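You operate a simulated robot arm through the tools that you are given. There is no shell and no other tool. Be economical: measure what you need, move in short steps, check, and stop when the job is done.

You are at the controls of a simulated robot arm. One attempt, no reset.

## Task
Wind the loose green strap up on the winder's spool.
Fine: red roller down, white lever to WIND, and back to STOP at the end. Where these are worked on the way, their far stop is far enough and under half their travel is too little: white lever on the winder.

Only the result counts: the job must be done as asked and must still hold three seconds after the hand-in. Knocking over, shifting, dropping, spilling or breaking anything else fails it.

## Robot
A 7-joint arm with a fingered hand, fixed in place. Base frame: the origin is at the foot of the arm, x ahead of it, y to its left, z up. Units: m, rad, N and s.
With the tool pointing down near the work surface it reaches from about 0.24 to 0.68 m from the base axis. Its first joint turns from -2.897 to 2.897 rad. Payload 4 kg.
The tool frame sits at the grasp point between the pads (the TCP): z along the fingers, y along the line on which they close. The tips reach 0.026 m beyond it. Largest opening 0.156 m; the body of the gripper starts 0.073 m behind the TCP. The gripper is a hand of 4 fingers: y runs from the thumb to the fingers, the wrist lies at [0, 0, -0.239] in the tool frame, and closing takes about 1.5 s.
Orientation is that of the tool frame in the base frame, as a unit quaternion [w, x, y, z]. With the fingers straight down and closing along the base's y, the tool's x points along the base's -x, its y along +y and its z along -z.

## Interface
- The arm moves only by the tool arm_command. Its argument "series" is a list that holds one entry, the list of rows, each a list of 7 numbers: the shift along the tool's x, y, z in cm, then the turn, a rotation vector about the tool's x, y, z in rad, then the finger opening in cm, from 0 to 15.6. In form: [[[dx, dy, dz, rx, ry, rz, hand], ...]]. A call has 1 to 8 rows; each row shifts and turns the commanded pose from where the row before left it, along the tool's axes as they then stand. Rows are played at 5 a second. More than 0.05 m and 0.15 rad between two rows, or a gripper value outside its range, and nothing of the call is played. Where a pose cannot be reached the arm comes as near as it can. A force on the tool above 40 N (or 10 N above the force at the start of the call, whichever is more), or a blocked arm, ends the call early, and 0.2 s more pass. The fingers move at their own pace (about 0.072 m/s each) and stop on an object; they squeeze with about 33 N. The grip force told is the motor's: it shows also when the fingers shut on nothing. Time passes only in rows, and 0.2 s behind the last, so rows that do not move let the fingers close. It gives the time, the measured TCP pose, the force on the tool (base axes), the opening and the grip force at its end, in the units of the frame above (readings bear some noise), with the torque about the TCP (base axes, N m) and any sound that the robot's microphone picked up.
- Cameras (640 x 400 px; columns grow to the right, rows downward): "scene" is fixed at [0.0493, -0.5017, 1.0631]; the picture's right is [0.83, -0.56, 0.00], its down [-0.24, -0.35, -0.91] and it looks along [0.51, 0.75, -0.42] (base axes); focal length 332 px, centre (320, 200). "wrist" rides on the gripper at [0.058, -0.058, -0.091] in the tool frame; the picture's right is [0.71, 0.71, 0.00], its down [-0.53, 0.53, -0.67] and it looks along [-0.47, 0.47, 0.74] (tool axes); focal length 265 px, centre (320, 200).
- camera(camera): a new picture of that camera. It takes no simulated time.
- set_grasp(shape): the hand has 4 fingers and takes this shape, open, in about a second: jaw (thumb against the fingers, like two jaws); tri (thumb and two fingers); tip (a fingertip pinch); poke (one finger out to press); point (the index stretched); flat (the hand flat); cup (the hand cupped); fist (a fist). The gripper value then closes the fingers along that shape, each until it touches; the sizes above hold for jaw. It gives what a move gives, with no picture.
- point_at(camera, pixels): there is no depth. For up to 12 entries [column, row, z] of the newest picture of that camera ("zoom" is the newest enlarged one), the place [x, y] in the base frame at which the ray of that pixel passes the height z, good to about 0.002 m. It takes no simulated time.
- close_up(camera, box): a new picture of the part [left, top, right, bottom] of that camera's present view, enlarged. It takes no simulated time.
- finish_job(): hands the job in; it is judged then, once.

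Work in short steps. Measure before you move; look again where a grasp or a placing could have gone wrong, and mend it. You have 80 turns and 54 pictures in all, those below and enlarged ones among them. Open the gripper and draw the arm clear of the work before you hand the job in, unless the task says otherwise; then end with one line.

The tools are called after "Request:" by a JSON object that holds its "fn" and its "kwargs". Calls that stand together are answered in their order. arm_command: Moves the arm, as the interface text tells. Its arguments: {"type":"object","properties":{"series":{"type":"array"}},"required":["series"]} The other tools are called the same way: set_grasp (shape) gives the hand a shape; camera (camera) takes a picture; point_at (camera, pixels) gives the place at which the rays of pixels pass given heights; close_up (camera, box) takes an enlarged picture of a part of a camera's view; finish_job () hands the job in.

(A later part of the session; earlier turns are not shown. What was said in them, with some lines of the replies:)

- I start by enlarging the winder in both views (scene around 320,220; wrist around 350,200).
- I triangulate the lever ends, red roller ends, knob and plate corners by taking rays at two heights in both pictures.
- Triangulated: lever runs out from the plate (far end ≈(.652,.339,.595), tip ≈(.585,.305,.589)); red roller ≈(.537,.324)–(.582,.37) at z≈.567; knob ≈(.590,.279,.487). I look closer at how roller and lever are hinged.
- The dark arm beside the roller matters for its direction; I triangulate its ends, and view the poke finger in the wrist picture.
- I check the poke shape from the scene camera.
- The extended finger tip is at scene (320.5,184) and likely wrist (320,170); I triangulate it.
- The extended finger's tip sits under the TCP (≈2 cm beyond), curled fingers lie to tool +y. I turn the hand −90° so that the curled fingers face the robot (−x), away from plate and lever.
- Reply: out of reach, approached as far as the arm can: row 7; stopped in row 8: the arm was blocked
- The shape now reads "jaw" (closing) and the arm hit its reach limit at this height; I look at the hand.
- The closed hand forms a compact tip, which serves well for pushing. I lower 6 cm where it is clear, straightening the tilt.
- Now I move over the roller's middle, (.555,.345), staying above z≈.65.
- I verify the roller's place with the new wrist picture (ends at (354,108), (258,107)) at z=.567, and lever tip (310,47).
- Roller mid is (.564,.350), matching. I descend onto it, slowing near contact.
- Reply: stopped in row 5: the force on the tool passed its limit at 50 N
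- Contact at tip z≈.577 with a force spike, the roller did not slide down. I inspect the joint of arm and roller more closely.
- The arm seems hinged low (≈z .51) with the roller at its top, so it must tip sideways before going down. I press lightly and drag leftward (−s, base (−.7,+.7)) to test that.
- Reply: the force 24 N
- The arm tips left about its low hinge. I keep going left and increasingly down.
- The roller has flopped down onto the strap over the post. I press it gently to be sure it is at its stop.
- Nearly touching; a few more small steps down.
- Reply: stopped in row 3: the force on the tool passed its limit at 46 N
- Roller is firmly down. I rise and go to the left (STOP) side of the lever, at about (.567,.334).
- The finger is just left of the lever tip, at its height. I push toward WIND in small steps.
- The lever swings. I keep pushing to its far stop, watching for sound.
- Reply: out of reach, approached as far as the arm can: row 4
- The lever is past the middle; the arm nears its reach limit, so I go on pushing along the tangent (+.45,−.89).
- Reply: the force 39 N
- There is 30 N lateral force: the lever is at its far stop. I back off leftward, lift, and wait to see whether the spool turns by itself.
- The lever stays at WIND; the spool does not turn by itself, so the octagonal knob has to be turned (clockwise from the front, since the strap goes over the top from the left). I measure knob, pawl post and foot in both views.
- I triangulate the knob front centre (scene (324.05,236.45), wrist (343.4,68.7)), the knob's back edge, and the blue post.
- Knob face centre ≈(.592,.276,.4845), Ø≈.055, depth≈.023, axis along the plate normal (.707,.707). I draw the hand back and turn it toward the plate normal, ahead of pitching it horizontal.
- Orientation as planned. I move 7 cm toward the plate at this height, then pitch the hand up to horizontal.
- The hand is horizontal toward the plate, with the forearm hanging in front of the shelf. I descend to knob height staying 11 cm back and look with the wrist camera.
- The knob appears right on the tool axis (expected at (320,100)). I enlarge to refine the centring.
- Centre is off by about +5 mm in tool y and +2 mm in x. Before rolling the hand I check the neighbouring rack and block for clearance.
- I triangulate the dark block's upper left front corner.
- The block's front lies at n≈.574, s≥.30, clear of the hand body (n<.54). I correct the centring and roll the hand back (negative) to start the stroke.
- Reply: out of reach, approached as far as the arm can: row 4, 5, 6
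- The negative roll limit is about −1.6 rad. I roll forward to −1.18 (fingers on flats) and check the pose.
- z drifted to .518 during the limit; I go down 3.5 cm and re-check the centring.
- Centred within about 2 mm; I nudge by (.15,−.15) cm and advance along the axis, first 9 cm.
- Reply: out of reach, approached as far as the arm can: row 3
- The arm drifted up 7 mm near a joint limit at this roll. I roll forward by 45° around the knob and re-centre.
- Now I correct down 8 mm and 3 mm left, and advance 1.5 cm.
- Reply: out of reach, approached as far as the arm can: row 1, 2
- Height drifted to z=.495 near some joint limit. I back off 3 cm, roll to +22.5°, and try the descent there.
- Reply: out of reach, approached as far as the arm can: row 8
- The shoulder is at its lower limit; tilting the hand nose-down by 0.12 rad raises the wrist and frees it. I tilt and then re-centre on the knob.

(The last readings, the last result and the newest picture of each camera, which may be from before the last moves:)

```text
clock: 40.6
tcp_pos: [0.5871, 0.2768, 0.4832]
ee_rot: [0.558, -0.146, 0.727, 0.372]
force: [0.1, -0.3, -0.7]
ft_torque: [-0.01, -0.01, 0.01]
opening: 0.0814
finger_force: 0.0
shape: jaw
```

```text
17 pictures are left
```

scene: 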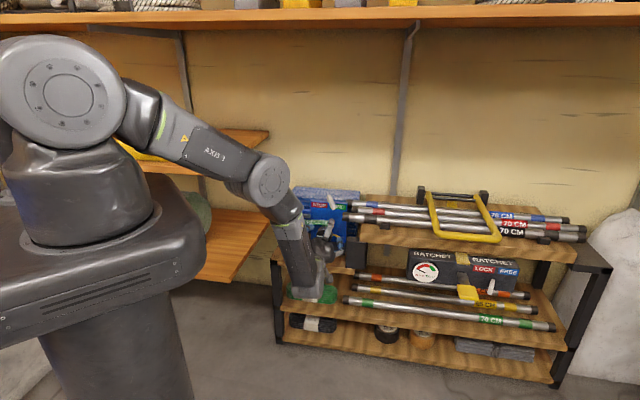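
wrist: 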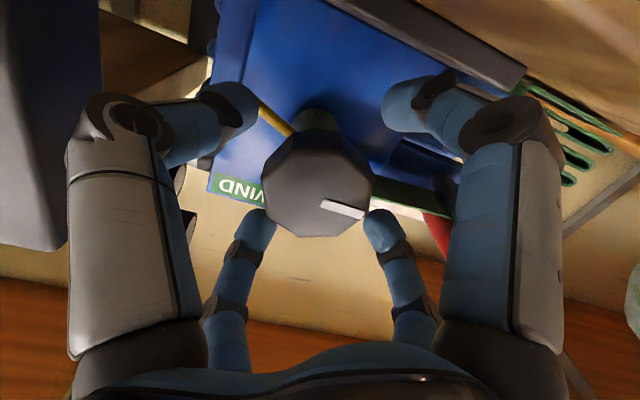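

Well centred now (.587,.277,.483). I close on the knob.

Request:
{"fn": "arm_command", "kwargs": {"series": [[[0, 0, 0, 0, 0, 0, 4], [0, 0, 0, 0, 0, 0, 4], [0, 0, 0, 0, 0, 0, 4], [0, 0, 0, 0, 0, 0, 4], [0, 0, 0, 0, 0, 0, 4], [0, 0, 0, 0, 0, 0, 4]]]}}

Request:
{"fn": "arm_command", "kwargs": {"series": [[[0, 0, 0, 0, 0, 0.12, 4], [0, 0, 0, 0, 0, 0.12, 4], [0, 0, 0, 0, 0, 0.12, 4], [0, 0, 0, 0, 0, 0.12, 4], [0, 0, 0, 0, 0, 0.12, 4], [0, 0, 0, 0, 0, 0.12, 4], [0, 0, 0, 0, 0, 0, 4]]]}}

Request:
{"fn": "camera", "kwargs": {"camera": "wrist"}}

```text
clock: 42.0
tcp_pos: [0.5864, 0.2771, 0.4836]
ee_rot: [0.559, -0.146, 0.727, 0.372]
force: [4.0, 4.5, -1.2]
ft_torque: [0.08, -0.07, -0.07]
opening: 0.0451
finger_force: 33.1
shape: jaw
```

```text
clock: 43.6
tcp_pos: [0.5875, 0.2773, 0.4845]
ee_rot: [0.391, 0.119, 0.732, 0.546]
force: [-6.4, 9.7, 6.8]
ft_torque: [0.3, -0.32, 0.92]
opening: 0.0449
finger_force: 32.3
shape: jaw
```

```text
16 pictures are left
```

wrist: 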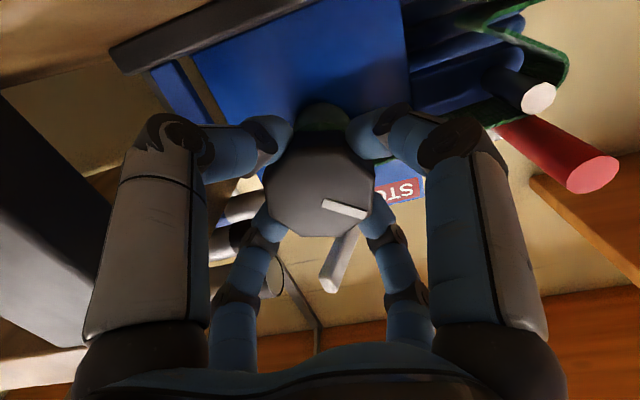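

The knob turns with the hand (the mark keeps its place in the wrist view). I continue the stroke.

Request:
{"fn": "arm_command", "kwargs": {"series": [[[0, 0, 0, 0, 0, 0.145, 4], [0, 0, 0, 0, 0, 0.145, 4], [0, 0, 0, 0, 0, 0.145, 4], [0, 0, 0, 0, 0, 0.145, 4], [0, 0, 0, 0, 0, 0.145, 4], [0, 0, 0, 0, 0, 0.145, 4], [0, 0, 0, 0, 0, 0.145, 4], [0, 0, 0, 0, 0, 0.145, 4]]]}}

Request:
{"fn": "close_up", "kwargs": {"camera": "scene", "box": [270, 195, 370, 285]}}

```text
clock: 45.4
tcp_pos: [0.587, 0.2775, 0.4851]
ee_rot: [0.029, 0.501, 0.546, 0.671]
force: [-10.3, 8.8, 15.4]
ft_torque: [0.71, -0.73, 0.98]
opening: 0.0449
finger_force: 33.0
shape: jaw
```

```text
4.44 times, centred on (320, 240) of scene
```

zoom: 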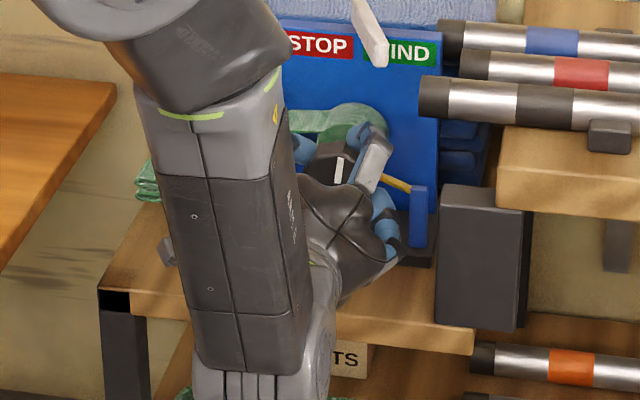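

The mark is now at 12 o'clock (≈108° wound). Continuing.

Request:
{"fn": "arm_command", "kwargs": {"series": [[[0, 0, 0, 0, 0, 0.145, 4], [0, 0, 0, 0, 0, 0.145, 4], [0, 0, 0, 0, 0, 0.145, 4], [0, 0, 0, 0, 0, 0.145, 4], [0, 0, 0, 0, 0, 0.145, 4], [0, 0, 0, 0, 0, 0.145, 4], [0, 0, 0, 0, 0, 0.145, 4], [0, 0, 0, 0, 0, 0.145, 4]]]}}

```text
clock: 47.2
tcp_pos: [0.5874, 0.2771, 0.4847]
ee_rot: [-0.344, 0.717, 0.181, 0.578]
force: [-15.1, 3.7, 20.0]
ft_torque: [1.12, -1.1, 1.12]
opening: 0.0463
finger_force: 33.3
shape: jaw
```

Torque is rising a little; I check the mark before going on.

Request:
{"fn": "close_up", "kwargs": {"camera": "wrist", "box": [220, 90, 420, 290]}}

Request:
{"fn": "close_up", "kwargs": {"camera": "scene", "box": [270, 195, 370, 285]}}

```text
2.00 times, centred on (320, 190) of wrist
```

zoom: 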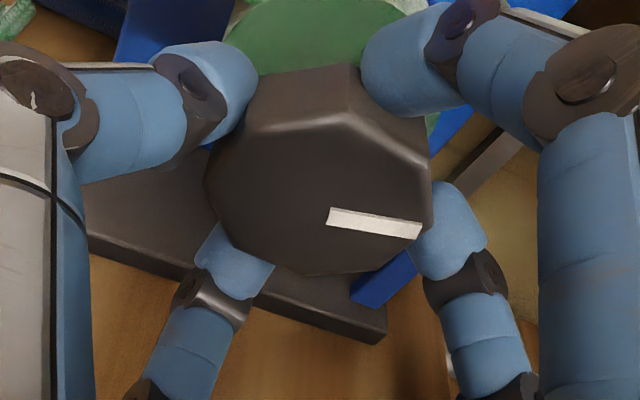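

```text
4.44 times, centred on (320, 240) of scene
```

zoom: 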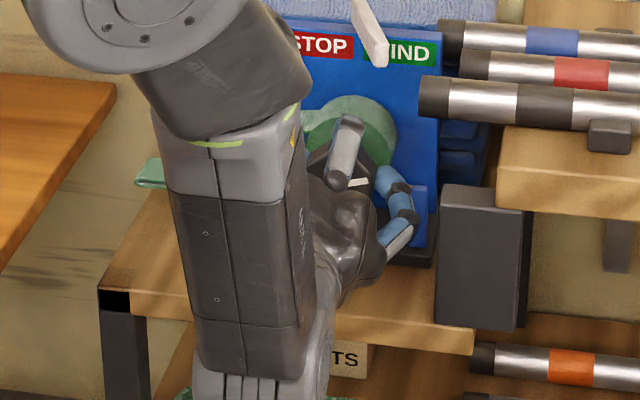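

The spool grows and the pile is shrinking fast. I wind further by four rows.

Request:
{"fn": "arm_command", "kwargs": {"series": [[[0, 0, 0, 0, 0, 0.14, 4], [0, 0, 0, 0, 0, 0.14, 4], [0, 0, 0, 0, 0, 0.14, 4], [0, 0, 0, 0, 0, 0.14, 4], [0, 0, 0, 0, 0, 0, 4]]]}}

```text
clock: 48.4
tcp_pos: [0.5888, 0.2761, 0.4863]
ee_rot: [-0.492, 0.739, -0.024, 0.46]
force: [-16.7, -0.6, 21.9]
ft_torque: [1.19, -1.19, 0.77]
opening: 0.0479
finger_force: 32.8
shape: jaw
```

I release (opening to 8.5), back off 3 cm, and check that the knob holds.

Request:
{"fn": "arm_command", "kwargs": {"series": [[[0, 0, 0, 0, 0, 0, 8.5], [0, 0, 0, 0, 0, 0, 8.5], [0, 0, 0, 0, 0, 0, 8.5], [0, 0, 0, 0, 0, 0, 8.5], [0, 0, -1.5, 0, 0, 0, 8.5], [0, 0, -1.5, 0, 0, 0, 8.5], [0, 0, 0, 0, 0, 0, 8.5]]]}}

Request:
{"fn": "camera", "kwargs": {"camera": "wrist"}}

```text
clock: 50.0
tcp_pos: [0.5653, 0.2556, 0.4861]
ee_rot: [-0.488, 0.741, -0.023, 0.46]
force: [-0.3, 0.1, 1.0]
ft_torque: [-0.04, 0.0, -0.01]
opening: 0.0816
finger_force: 0.0
shape: jaw
```

```text
12 pictures are left
```

wrist: 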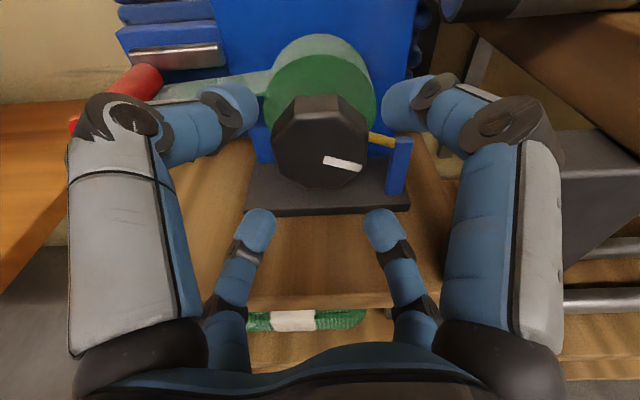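

The spool holds; the pile seems nearly gone. I look closer at the strap's tail.

Request:
{"fn": "close_up", "kwargs": {"camera": "wrist", "box": [90, 20, 290, 150]}}

```text
3.08 times, centred on (190, 85) of wrist
```

zoom: 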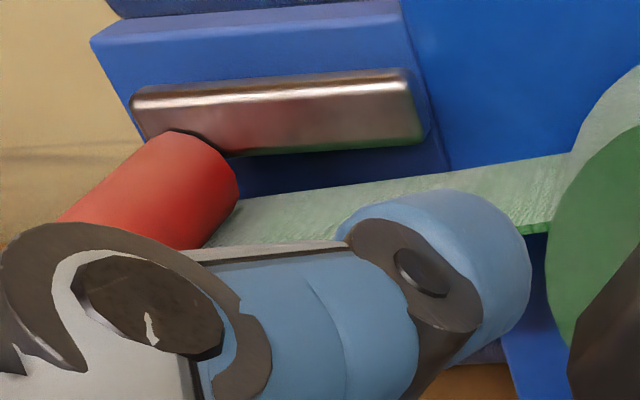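

Strap still spans roller to spool, so I roll the open hand back by 3.53 rad for another stroke.

Request:
{"fn": "arm_command", "kwargs": {"series": [[[0, 0, 0, 0, 0, -0.147, 8.5], [0, 0, 0, 0, 0, -0.147, 8.5], [0, 0, 0, 0, 0, -0.147, 8.5], [0, 0, 0, 0, 0, -0.147, 8.5], [0, 0, 0, 0, 0, -0.147, 8.5], [0, 0, 0, 0, 0, -0.147, 8.5], [0, 0, 0, 0, 0, -0.147, 8.5], [0, 0, 0, 0, 0, -0.147, 8.5]]]}}

Request:
{"fn": "arm_command", "kwargs": {"series": [[[0, 0, 0, 0, 0, -0.147, 8.5], [0, 0, 0, 0, 0, -0.147, 8.5], [0, 0, 0, 0, 0, -0.147, 8.5], [0, 0, 0, 0, 0, -0.147, 8.5], [0, 0, 0, 0, 0, -0.147, 8.5], [0, 0, 0, 0, 0, -0.147, 8.5], [0, 0, 0, 0, 0, -0.147, 8.5], [0, 0, 0, 0, 0, -0.147, 8.5]]]}}

Request:
{"fn": "arm_command", "kwargs": {"series": [[[0, 0, 0, 0, 0, -0.147, 8.5], [0, 0, 0, 0, 0, -0.147, 8.5], [0, 0, 0, 0, 0, -0.147, 8.5], [0, 0, 0, 0, 0, -0.147, 8.5], [0, 0, 0, 0, 0, -0.147, 8.5], [0, 0, 0, 0, 0, -0.147, 8.5], [0, 0, 0, 0, 0, -0.147, 8.5], [0, 0, 0, 0, 0, 0, 8.5]]]}}

Request:
{"fn": "camera", "kwargs": {"camera": "wrist"}}

```text
clock: 51.8
tcp_pos: [0.5665, 0.2543, 0.4862]
ee_rot: [-0.151, 0.63, 0.392, 0.653]
force: [-0.1, -0.4, -0.9]
ft_torque: [-0.01, -0.04, 0.03]
opening: 0.0812
finger_force: 0.1
shape: jaw
```

```text
clock: 53.6
tcp_pos: [0.5658, 0.2552, 0.4857]
ee_rot: [0.237, 0.307, 0.675, 0.628]
force: [0.9, -0.4, 0.1]
ft_torque: [-0.03, 0.0, -0.03]
opening: 0.0813
finger_force: 0.0
shape: jaw
```

```text
clock: 55.4
tcp_pos: [0.5662, 0.2565, 0.4855]
ee_rot: [0.514, -0.067, 0.738, 0.431]
force: [-0.2, -0.4, -0.5]
ft_torque: [-0.03, 0.02, -0.03]
opening: 0.0813
finger_force: 0.1
shape: jaw
```

```text
10 pictures are left
```

wrist: 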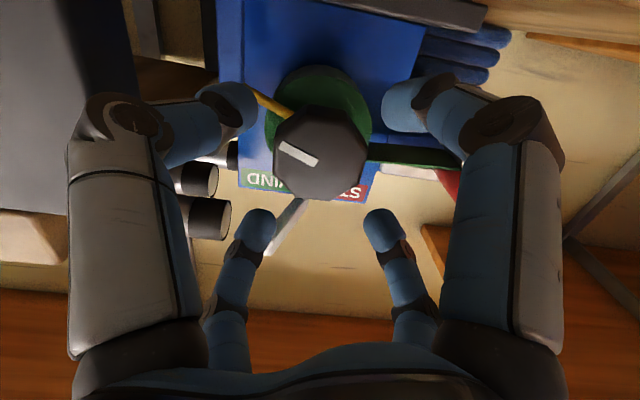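

Still centred. I advance 3 cm, close, and wind again.

Request:
{"fn": "arm_command", "kwargs": {"series": [[[0, 0, 1.5, 0, 0, 0, 8.5], [0, 0, 1.4, 0, 0, 0, 8.5], [0, 0, 0, 0, 0, 0, 4], [0, 0, 0, 0, 0, 0, 4], [0, 0, 0, 0, 0, 0, 4], [0, 0, 0, 0, 0, 0, 4], [0, 0, 0, 0, 0, 0, 4], [0, 0, 0, 0, 0, 0, 4]]]}}

Request:
{"fn": "arm_command", "kwargs": {"series": [[[0, 0, 0, 0, 0, 0.145, 4], [0, 0, 0, 0, 0, 0.145, 4], [0, 0, 0, 0, 0, 0.145, 4], [0, 0, 0, 0, 0, 0.145, 4], [0, 0, 0, 0, 0, 0.145, 4], [0, 0, 0, 0, 0, 0.145, 4], [0, 0, 0, 0, 0, 0.145, 4], [0, 0, 0, 0, 0, 0.145, 4]]]}}

Request:
{"fn": "camera", "kwargs": {"camera": "wrist"}}

```text
clock: 57.2
tcp_pos: [0.587, 0.2765, 0.4844]
ee_rot: [0.515, -0.066, 0.739, 0.43]
force: [4.4, 4.5, -2.1]
ft_torque: [0.07, -0.11, -0.04]
opening: 0.0453
finger_force: 33.1
shape: jaw
```

```text
clock: 59.0
tcp_pos: [0.5878, 0.2759, 0.4856]
ee_rot: [0.194, 0.352, 0.653, 0.642]
force: [7.7, 10.4, 4.8]
ft_torque: [-0.19, -0.43, 0.58]
opening: 0.0434
finger_force: 32.6
shape: jaw
```

```text
9 pictures are left
```

wrist: 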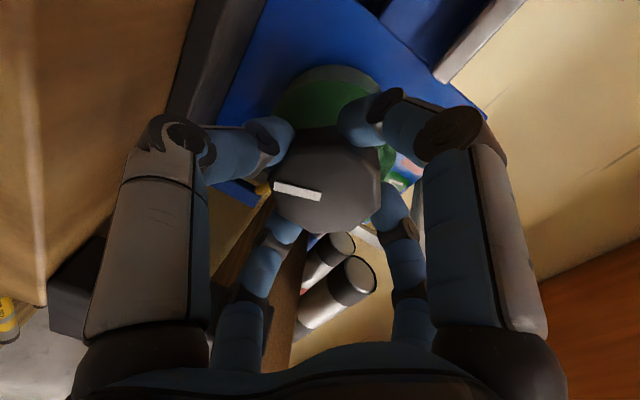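

Winding goes on; another 1.16 rad, then a look from the scene camera.

Request:
{"fn": "arm_command", "kwargs": {"series": [[[0, 0, 0, 0, 0, 0.145, 4], [0, 0, 0, 0, 0, 0.145, 4], [0, 0, 0, 0, 0, 0.145, 4], [0, 0, 0, 0, 0, 0.145, 4], [0, 0, 0, 0, 0, 0.145, 4], [0, 0, 0, 0, 0, 0.145, 4], [0, 0, 0, 0, 0, 0.145, 4], [0, 0, 0, 0, 0, 0.145, 4]]]}}

Request:
{"fn": "close_up", "kwargs": {"camera": "scene", "box": [270, 195, 370, 285]}}

```text
clock: 60.4
tcp_pos: [0.5864, 0.281, 0.4882]
ee_rot: [-0.083, 0.578, 0.459, 0.67]
force: [-3.0, 6.0, 4.5]
ft_torque: [-1.39, -1.04, -0.02]
opening: 0.0374
finger_force: 32.9
shape: jaw
stopped in row 6: the force on the tool passed its limit at 41 N (the readings are from after the stop); the commanded pose is now the measured one
```

```text
4.44 times, centred on (320, 240) of scene
```

zoom: 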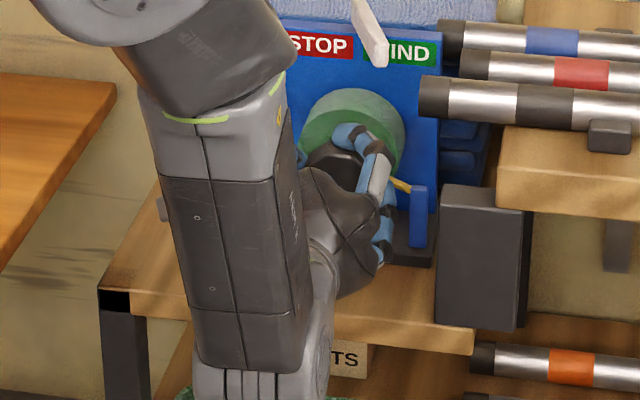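

The force limit tripped and the grip shifted, perhaps because the strap is fully wound. I release, back off and look.

Request:
{"fn": "arm_command", "kwargs": {"series": [[[0, 0, 0, 0, 0, 0, 8.5], [0, 0, 0, 0, 0, 0, 8.5], [0, 0, 0, 0, 0, 0, 8.5], [0, 0, 0, 0, 0, 0, 8.5], [0, 0, 0, 0, 0, 0, 8.5], [0, 0, -2, 0, 0, 0, 8.5], [0, 0, -2, 0, 0, 0, 8.5], [0, 0, 0, 0, 0, 0, 8.5]]]}}

Request:
{"fn": "camera", "kwargs": {"camera": "wrist"}}

```text
clock: 62.2
tcp_pos: [0.5605, 0.2502, 0.4911]
ee_rot: [-0.084, 0.579, 0.458, 0.669]
force: [-0.5, -0.7, -0.4]
ft_torque: [0.0, 0.05, 0.01]
opening: 0.0813
finger_force: 0.0
shape: jaw
```

```text
7 pictures are left
```

wrist: 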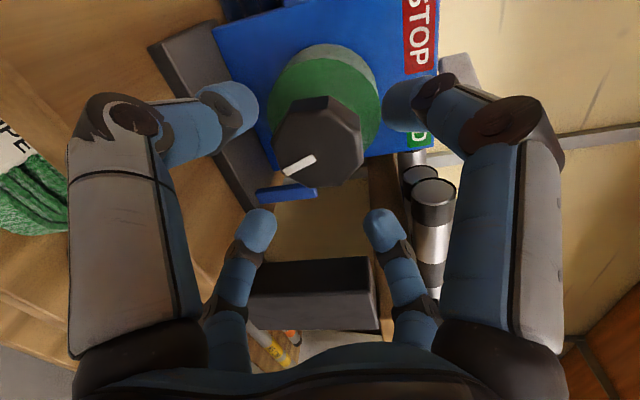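

No strap is visible running from spool toward the roller. I enlarge to verify.

Request:
{"fn": "close_up", "kwargs": {"camera": "wrist", "box": [200, 0, 440, 150]}}

```text
2.67 times, centred on (320, 75) of wrist
```

zoom: 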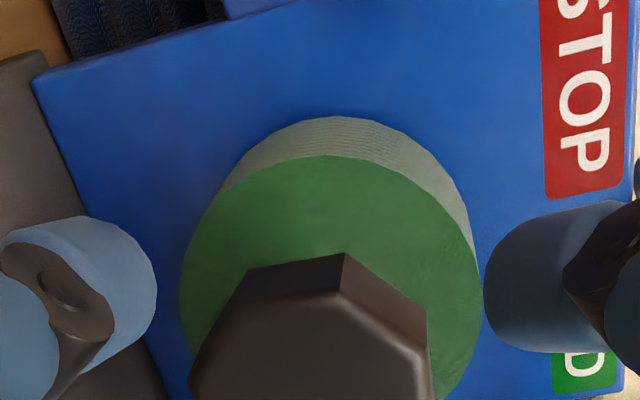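

Fully wound: no tail left. Next the lever goes back to STOP; I compute its present tip and the pipe ends on the scene rays, and meanwhile back the hand off.

Request:
{"fn": "point_at", "kwargs": {"camera": "scene", "pixels": [[333.1, 208.5, 0.585], [328, 195, 0.6], [343, 217, 0.56], [343, 217, 0.53], [347, 203.5, 0.56], [347, 203.5, 0.53], [352, 210.7, 0.56]]}}

Request:
{"fn": "arm_command", "kwargs": {"series": [[[0, 0, -3.5, 0, 0, 0, 6], [0, 0, -3.5, 0, 0, 0, 0], [3.41, 2.06, -0.36, 0, 0, 0, 0], [3.41, 2.06, -0.36, 0, 0, 0, 0], [3.41, 2.06, -0.36, 0, 0, 0, 0], [3.41, 2.06, -0.36, 0, 0, 0, 0], [0, 0, 0, 0, 0, 0, 0]]]}}

```text
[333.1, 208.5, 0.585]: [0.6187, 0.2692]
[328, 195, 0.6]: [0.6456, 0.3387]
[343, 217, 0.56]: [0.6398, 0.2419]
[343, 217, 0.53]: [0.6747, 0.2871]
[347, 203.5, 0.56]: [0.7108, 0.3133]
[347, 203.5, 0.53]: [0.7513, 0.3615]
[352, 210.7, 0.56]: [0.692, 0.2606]
```

```text
clock: 63.8
tcp_pos: [0.5116, 0.2008, 0.6574]
ee_rot: [-0.084, 0.58, 0.458, 0.669]
force: [0.0, 0.4, 0.2]
ft_torque: [0.03, 0.01, 0.01]
opening: 0.0
finger_force: 33.4
shape: jaw
```

Lever tip now ≈(.619,.269) (s=.247). I move right of it with the closed hand at z≈.65, then forward over it.

Request:
{"fn": "arm_command", "kwargs": {"series": [[[-1.69, 2.78, 0, 0, 0, 0, 0], [-1.68, 2.78, 0, 0, 0, 0, 0], [0, 0, 4, 0, 0, 0, 0], [0, 0, 4, 0, 0, 0, 0], [0, 0, 3.8, 0, 0, 0, 0], [0, 0, 0, 0, 0, 0, 0]]]}}

Request:
{"fn": "close_up", "kwargs": {"camera": "scene", "box": [280, 170, 380, 250]}}

```text
clock: 65.2
tcp_pos: [0.6401, 0.2384, 0.6447]
ee_rot: [-0.084, 0.581, 0.456, 0.669]
force: [0.6, 0.0, 1.0]
ft_torque: [0.0, -0.02, 0.0]
opening: 0.0004
finger_force: 33.1
shape: jaw
```

```text
5.00 times, centred on (330, 210) of scene
```

zoom: 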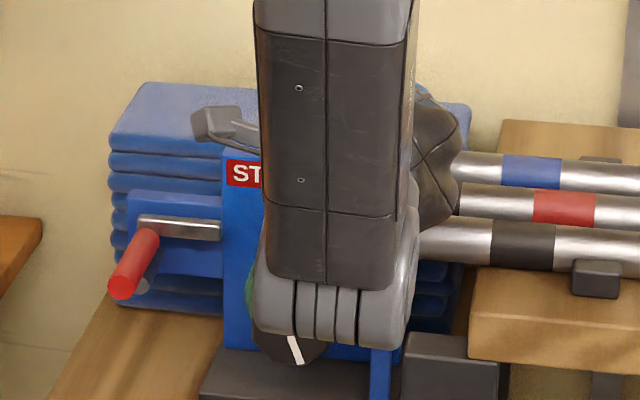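

In place; the strap is entirely on the spool. I lower 4 cm gently to lever height and look with the wrist camera.

Request:
{"fn": "arm_command", "kwargs": {"series": [[[-1.28, -0.77, 0.13, 0, 0, 0, 0], [-1.28, -0.77, 0.13, 0, 0, 0, 0], [-0.85, -0.52, 0.09, 0, 0, 0, 0], [0, 0, 0, 0, 0, 0, 0]]]}}

Request:
{"fn": "camera", "kwargs": {"camera": "wrist"}}

```text
clock: 66.2
tcp_pos: [0.6398, 0.2397, 0.6066]
ee_rot: [-0.085, 0.58, 0.456, 0.669]
force: [0.5, 0.1, -0.3]
ft_torque: [-0.02, 0.01, 0.0]
opening: 0.0003
finger_force: 32.9
shape: jaw
```

```text
4 pictures are left
```

wrist: 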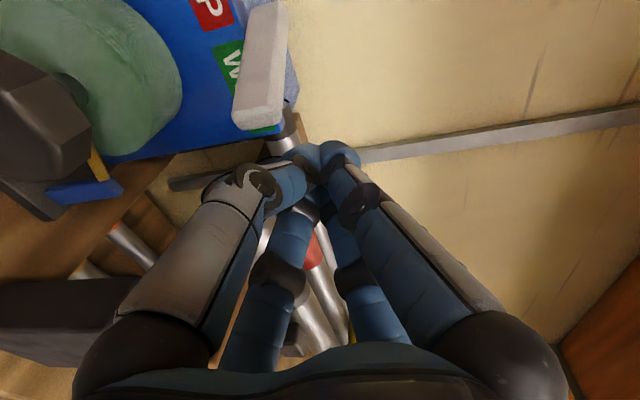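

The lever lies about 2 cm lower than my finger centre; I lower 1.4 cm more, then push toward STOP.

Request:
{"fn": "arm_command", "kwargs": {"series": [[[-0.6, -0.36, 0.06, 0, 0, 0, 0], [-0.6, -0.36, 0.06, 0, 0, 0, 0], [0, 0, 0, 0, 0, 0, 0]]]}}

Request:
{"fn": "arm_command", "kwargs": {"series": [[[0.36, -0.6, 0, 0, 0, 0, 0], [0.36, -0.6, 0, 0, 0, 0, 0], [0.36, -0.6, 0, 0, 0, 0, 0], [0.36, -0.6, 0, 0, 0, 0, 0], [0.36, -0.6, 0, 0, 0, 0, 0], [0.36, -0.6, 0, 0, 0, 0, 0], [0, 0, 0, 0, 0, 0, 0]]]}}

Request:
{"fn": "camera", "kwargs": {"camera": "wrist"}}

```text
clock: 67.0
tcp_pos: [0.639, 0.2397, 0.5902]
ee_rot: [-0.084, 0.58, 0.457, 0.669]
force: [0.3, -0.4, 0.3]
ft_torque: [-0.03, 0.01, 0.0]
opening: 0.0001
finger_force: 33.3
shape: jaw
```

```text
clock: 68.6
tcp_pos: [0.6094, 0.2686, 0.5909]
ee_rot: [-0.084, 0.58, 0.458, 0.669]
force: [0.8, -0.4, 0.4]
ft_torque: [0.04, 0.0, 0.02]
opening: 0.0
finger_force: 32.9
shape: jaw
```

```text
3 pictures are left
```

wrist: 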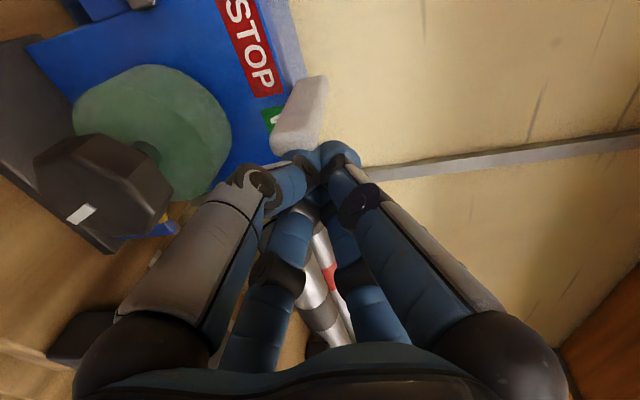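

The lever moves with the finger. I keep pushing left until force shows the stop.

Request:
{"fn": "arm_command", "kwargs": {"series": [[[0.31, -0.51, 0, 0, 0, 0, 0], [0.31, -0.51, 0, 0, 0, 0, 0], [0.26, -0.43, 0, 0, 0, 0, 0], [0.26, -0.43, 0, 0, 0, 0, 0], [0, 0, 0, 0, 0, 0, 0]]]}}

```text
clock: 69.8
tcp_pos: [0.5935, 0.2849, 0.5919]
ee_rot: [-0.085, 0.58, 0.456, 0.669]
force: [-0.6, -0.1, 0.5]
ft_torque: [-0.01, -0.01, -0.04]
opening: 0.0
finger_force: 33.6
shape: jaw
```

No resistance yet at s=.218; I continue in small steps.

Request:
{"fn": "arm_command", "kwargs": {"series": [[[0.26, -0.43, 0, 0, 0, 0, 0], [0.26, -0.43, 0, 0, 0, 0, 0], [0.26, -0.43, 0, 0, 0, 0, 0], [0.26, -0.43, 0, 0, 0, 0, 0], [0, 0, 0, 0, 0, 0, 0]]]}}

Request:
{"fn": "camera", "kwargs": {"camera": "wrist"}}

```text
clock: 71.0
tcp_pos: [0.5838, 0.2921, 0.5913]
ee_rot: [-0.079, 0.583, 0.454, 0.669]
force: [21.6, -28.8, -6.9]
ft_torque: [-0.17, 0.01, -0.73]
opening: 0.0001
finger_force: 32.7
shape: jaw
```

```text
2 pictures are left
```

wrist: 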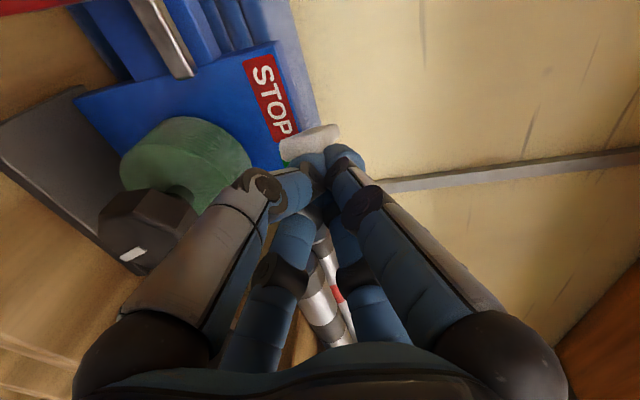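

36 N lateral: the lever is at its STOP end. I ease off to the right, draw straight back and check.

Request:
{"fn": "arm_command", "kwargs": {"series": [[[-0.5, 0.85, 0, 0, 0, 0, 0], [-0.3, 0.5, 0, 0, 0, 0, 0], [0, 0, -4, 0, 0, 0, 0], [0, 0, -4, 0, 0, 0, 0], [0, 0, -4, 0, 0, 0, 0], [-2.1, 3.4, 0, 0, 0, 0, 0], [-2.1, 3.4, 0, 0, 0, 0, 0], [0, 0, -4, 0, 0, 0, 8]]]}}

Request:
{"fn": "arm_command", "kwargs": {"series": [[[0, 0, -3, 0, 0, 0, 8], [3.4, 2.06, -0.36, 0, 0, 0, 8], [3.4, 2.06, -0.36, 0, 0, 0, 8], [3.4, 2.06, -0.36, 0, 0, 0, 8], [3.4, 2.06, -0.36, 0, 0, 0, 8], [3.4, 2.06, -0.36, 0, 0, 0, 8], [0, 0, 0, 0, 0, 0, 8]]]}}

Request:
{"fn": "close_up", "kwargs": {"camera": "scene", "box": [260, 180, 380, 270]}}

```text
clock: 72.8
tcp_pos: [0.5348, 0.1179, 0.6055]
ee_rot: [-0.085, 0.58, 0.456, 0.669]
force: [0.1, -0.4, 0.7]
ft_torque: [-0.01, -0.03, 0.01]
opening: 0.0675
finger_force: 0.0
shape: jaw
```

```text
clock: 74.4
tcp_pos: [0.5144, 0.0966, 0.8079]
ee_rot: [-0.084, 0.58, 0.457, 0.669]
force: [0.0, -0.5, -0.3]
ft_torque: [0.02, 0.03, -0.03]
opening: 0.0767
finger_force: 0.0
shape: jaw
```

```text
4.44 times, centred on (320, 225) of scene
```

zoom: 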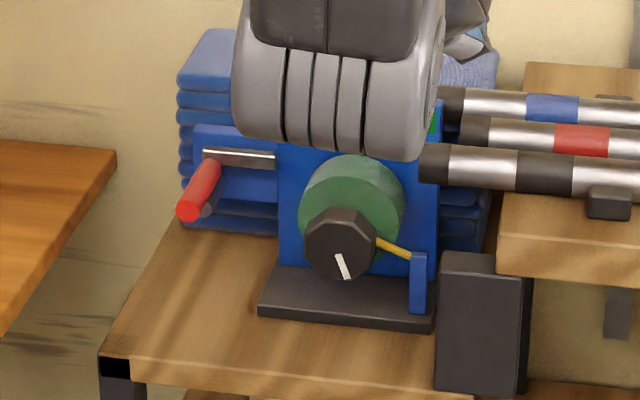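

Strap wound, roller down, all in place; the wrist hides the lever, so I rise further for the last picture.

Request:
{"fn": "arm_command", "kwargs": {"series": [[[3.4, 2.06, -0.36, 0, 0, 0, 8], [3.4, 2.06, -0.36, 0, 0, 0, 8], [3.4, 2.06, -0.36, 0, 0, 0, 8], [3.4, 2.06, -0.36, 0, 0, 0, 8], [0, 0, 0, 0, 0, 0, 8]]]}}

Request:
{"fn": "close_up", "kwargs": {"camera": "scene", "box": [260, 160, 380, 260]}}

```text
clock: 75.6
tcp_pos: [0.5162, 0.0949, 0.9675]
ee_rot: [-0.085, 0.58, 0.458, 0.669]
force: [0.0, -0.3, -1.0]
ft_torque: [0.02, -0.02, 0.02]
opening: 0.0769
finger_force: 0.2
shape: jaw
```

```text
4.00 times, centred on (320, 210) of scene
```

zoom: 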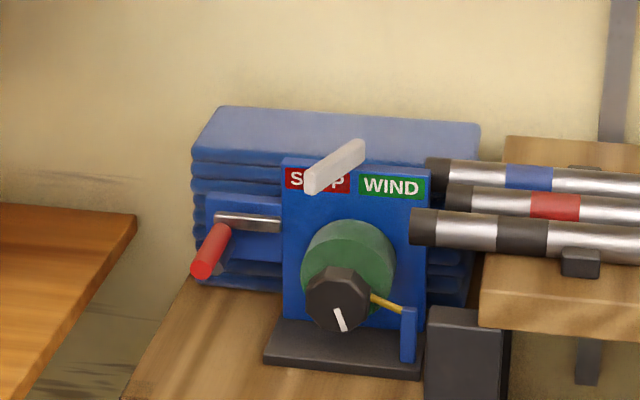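

The lever is back over STOP as at the start, the roller is down, the strap is all on the spool, and the hand is clear. I hand the job in.

Request:
{"fn": "finish_job", "kwargs": {}}

```text
The job is handed in.
```

The green strap is fully wound on the spool with the red roller down, and the white lever went to WIND and is back at STOP; the arm is clear with the gripper open.
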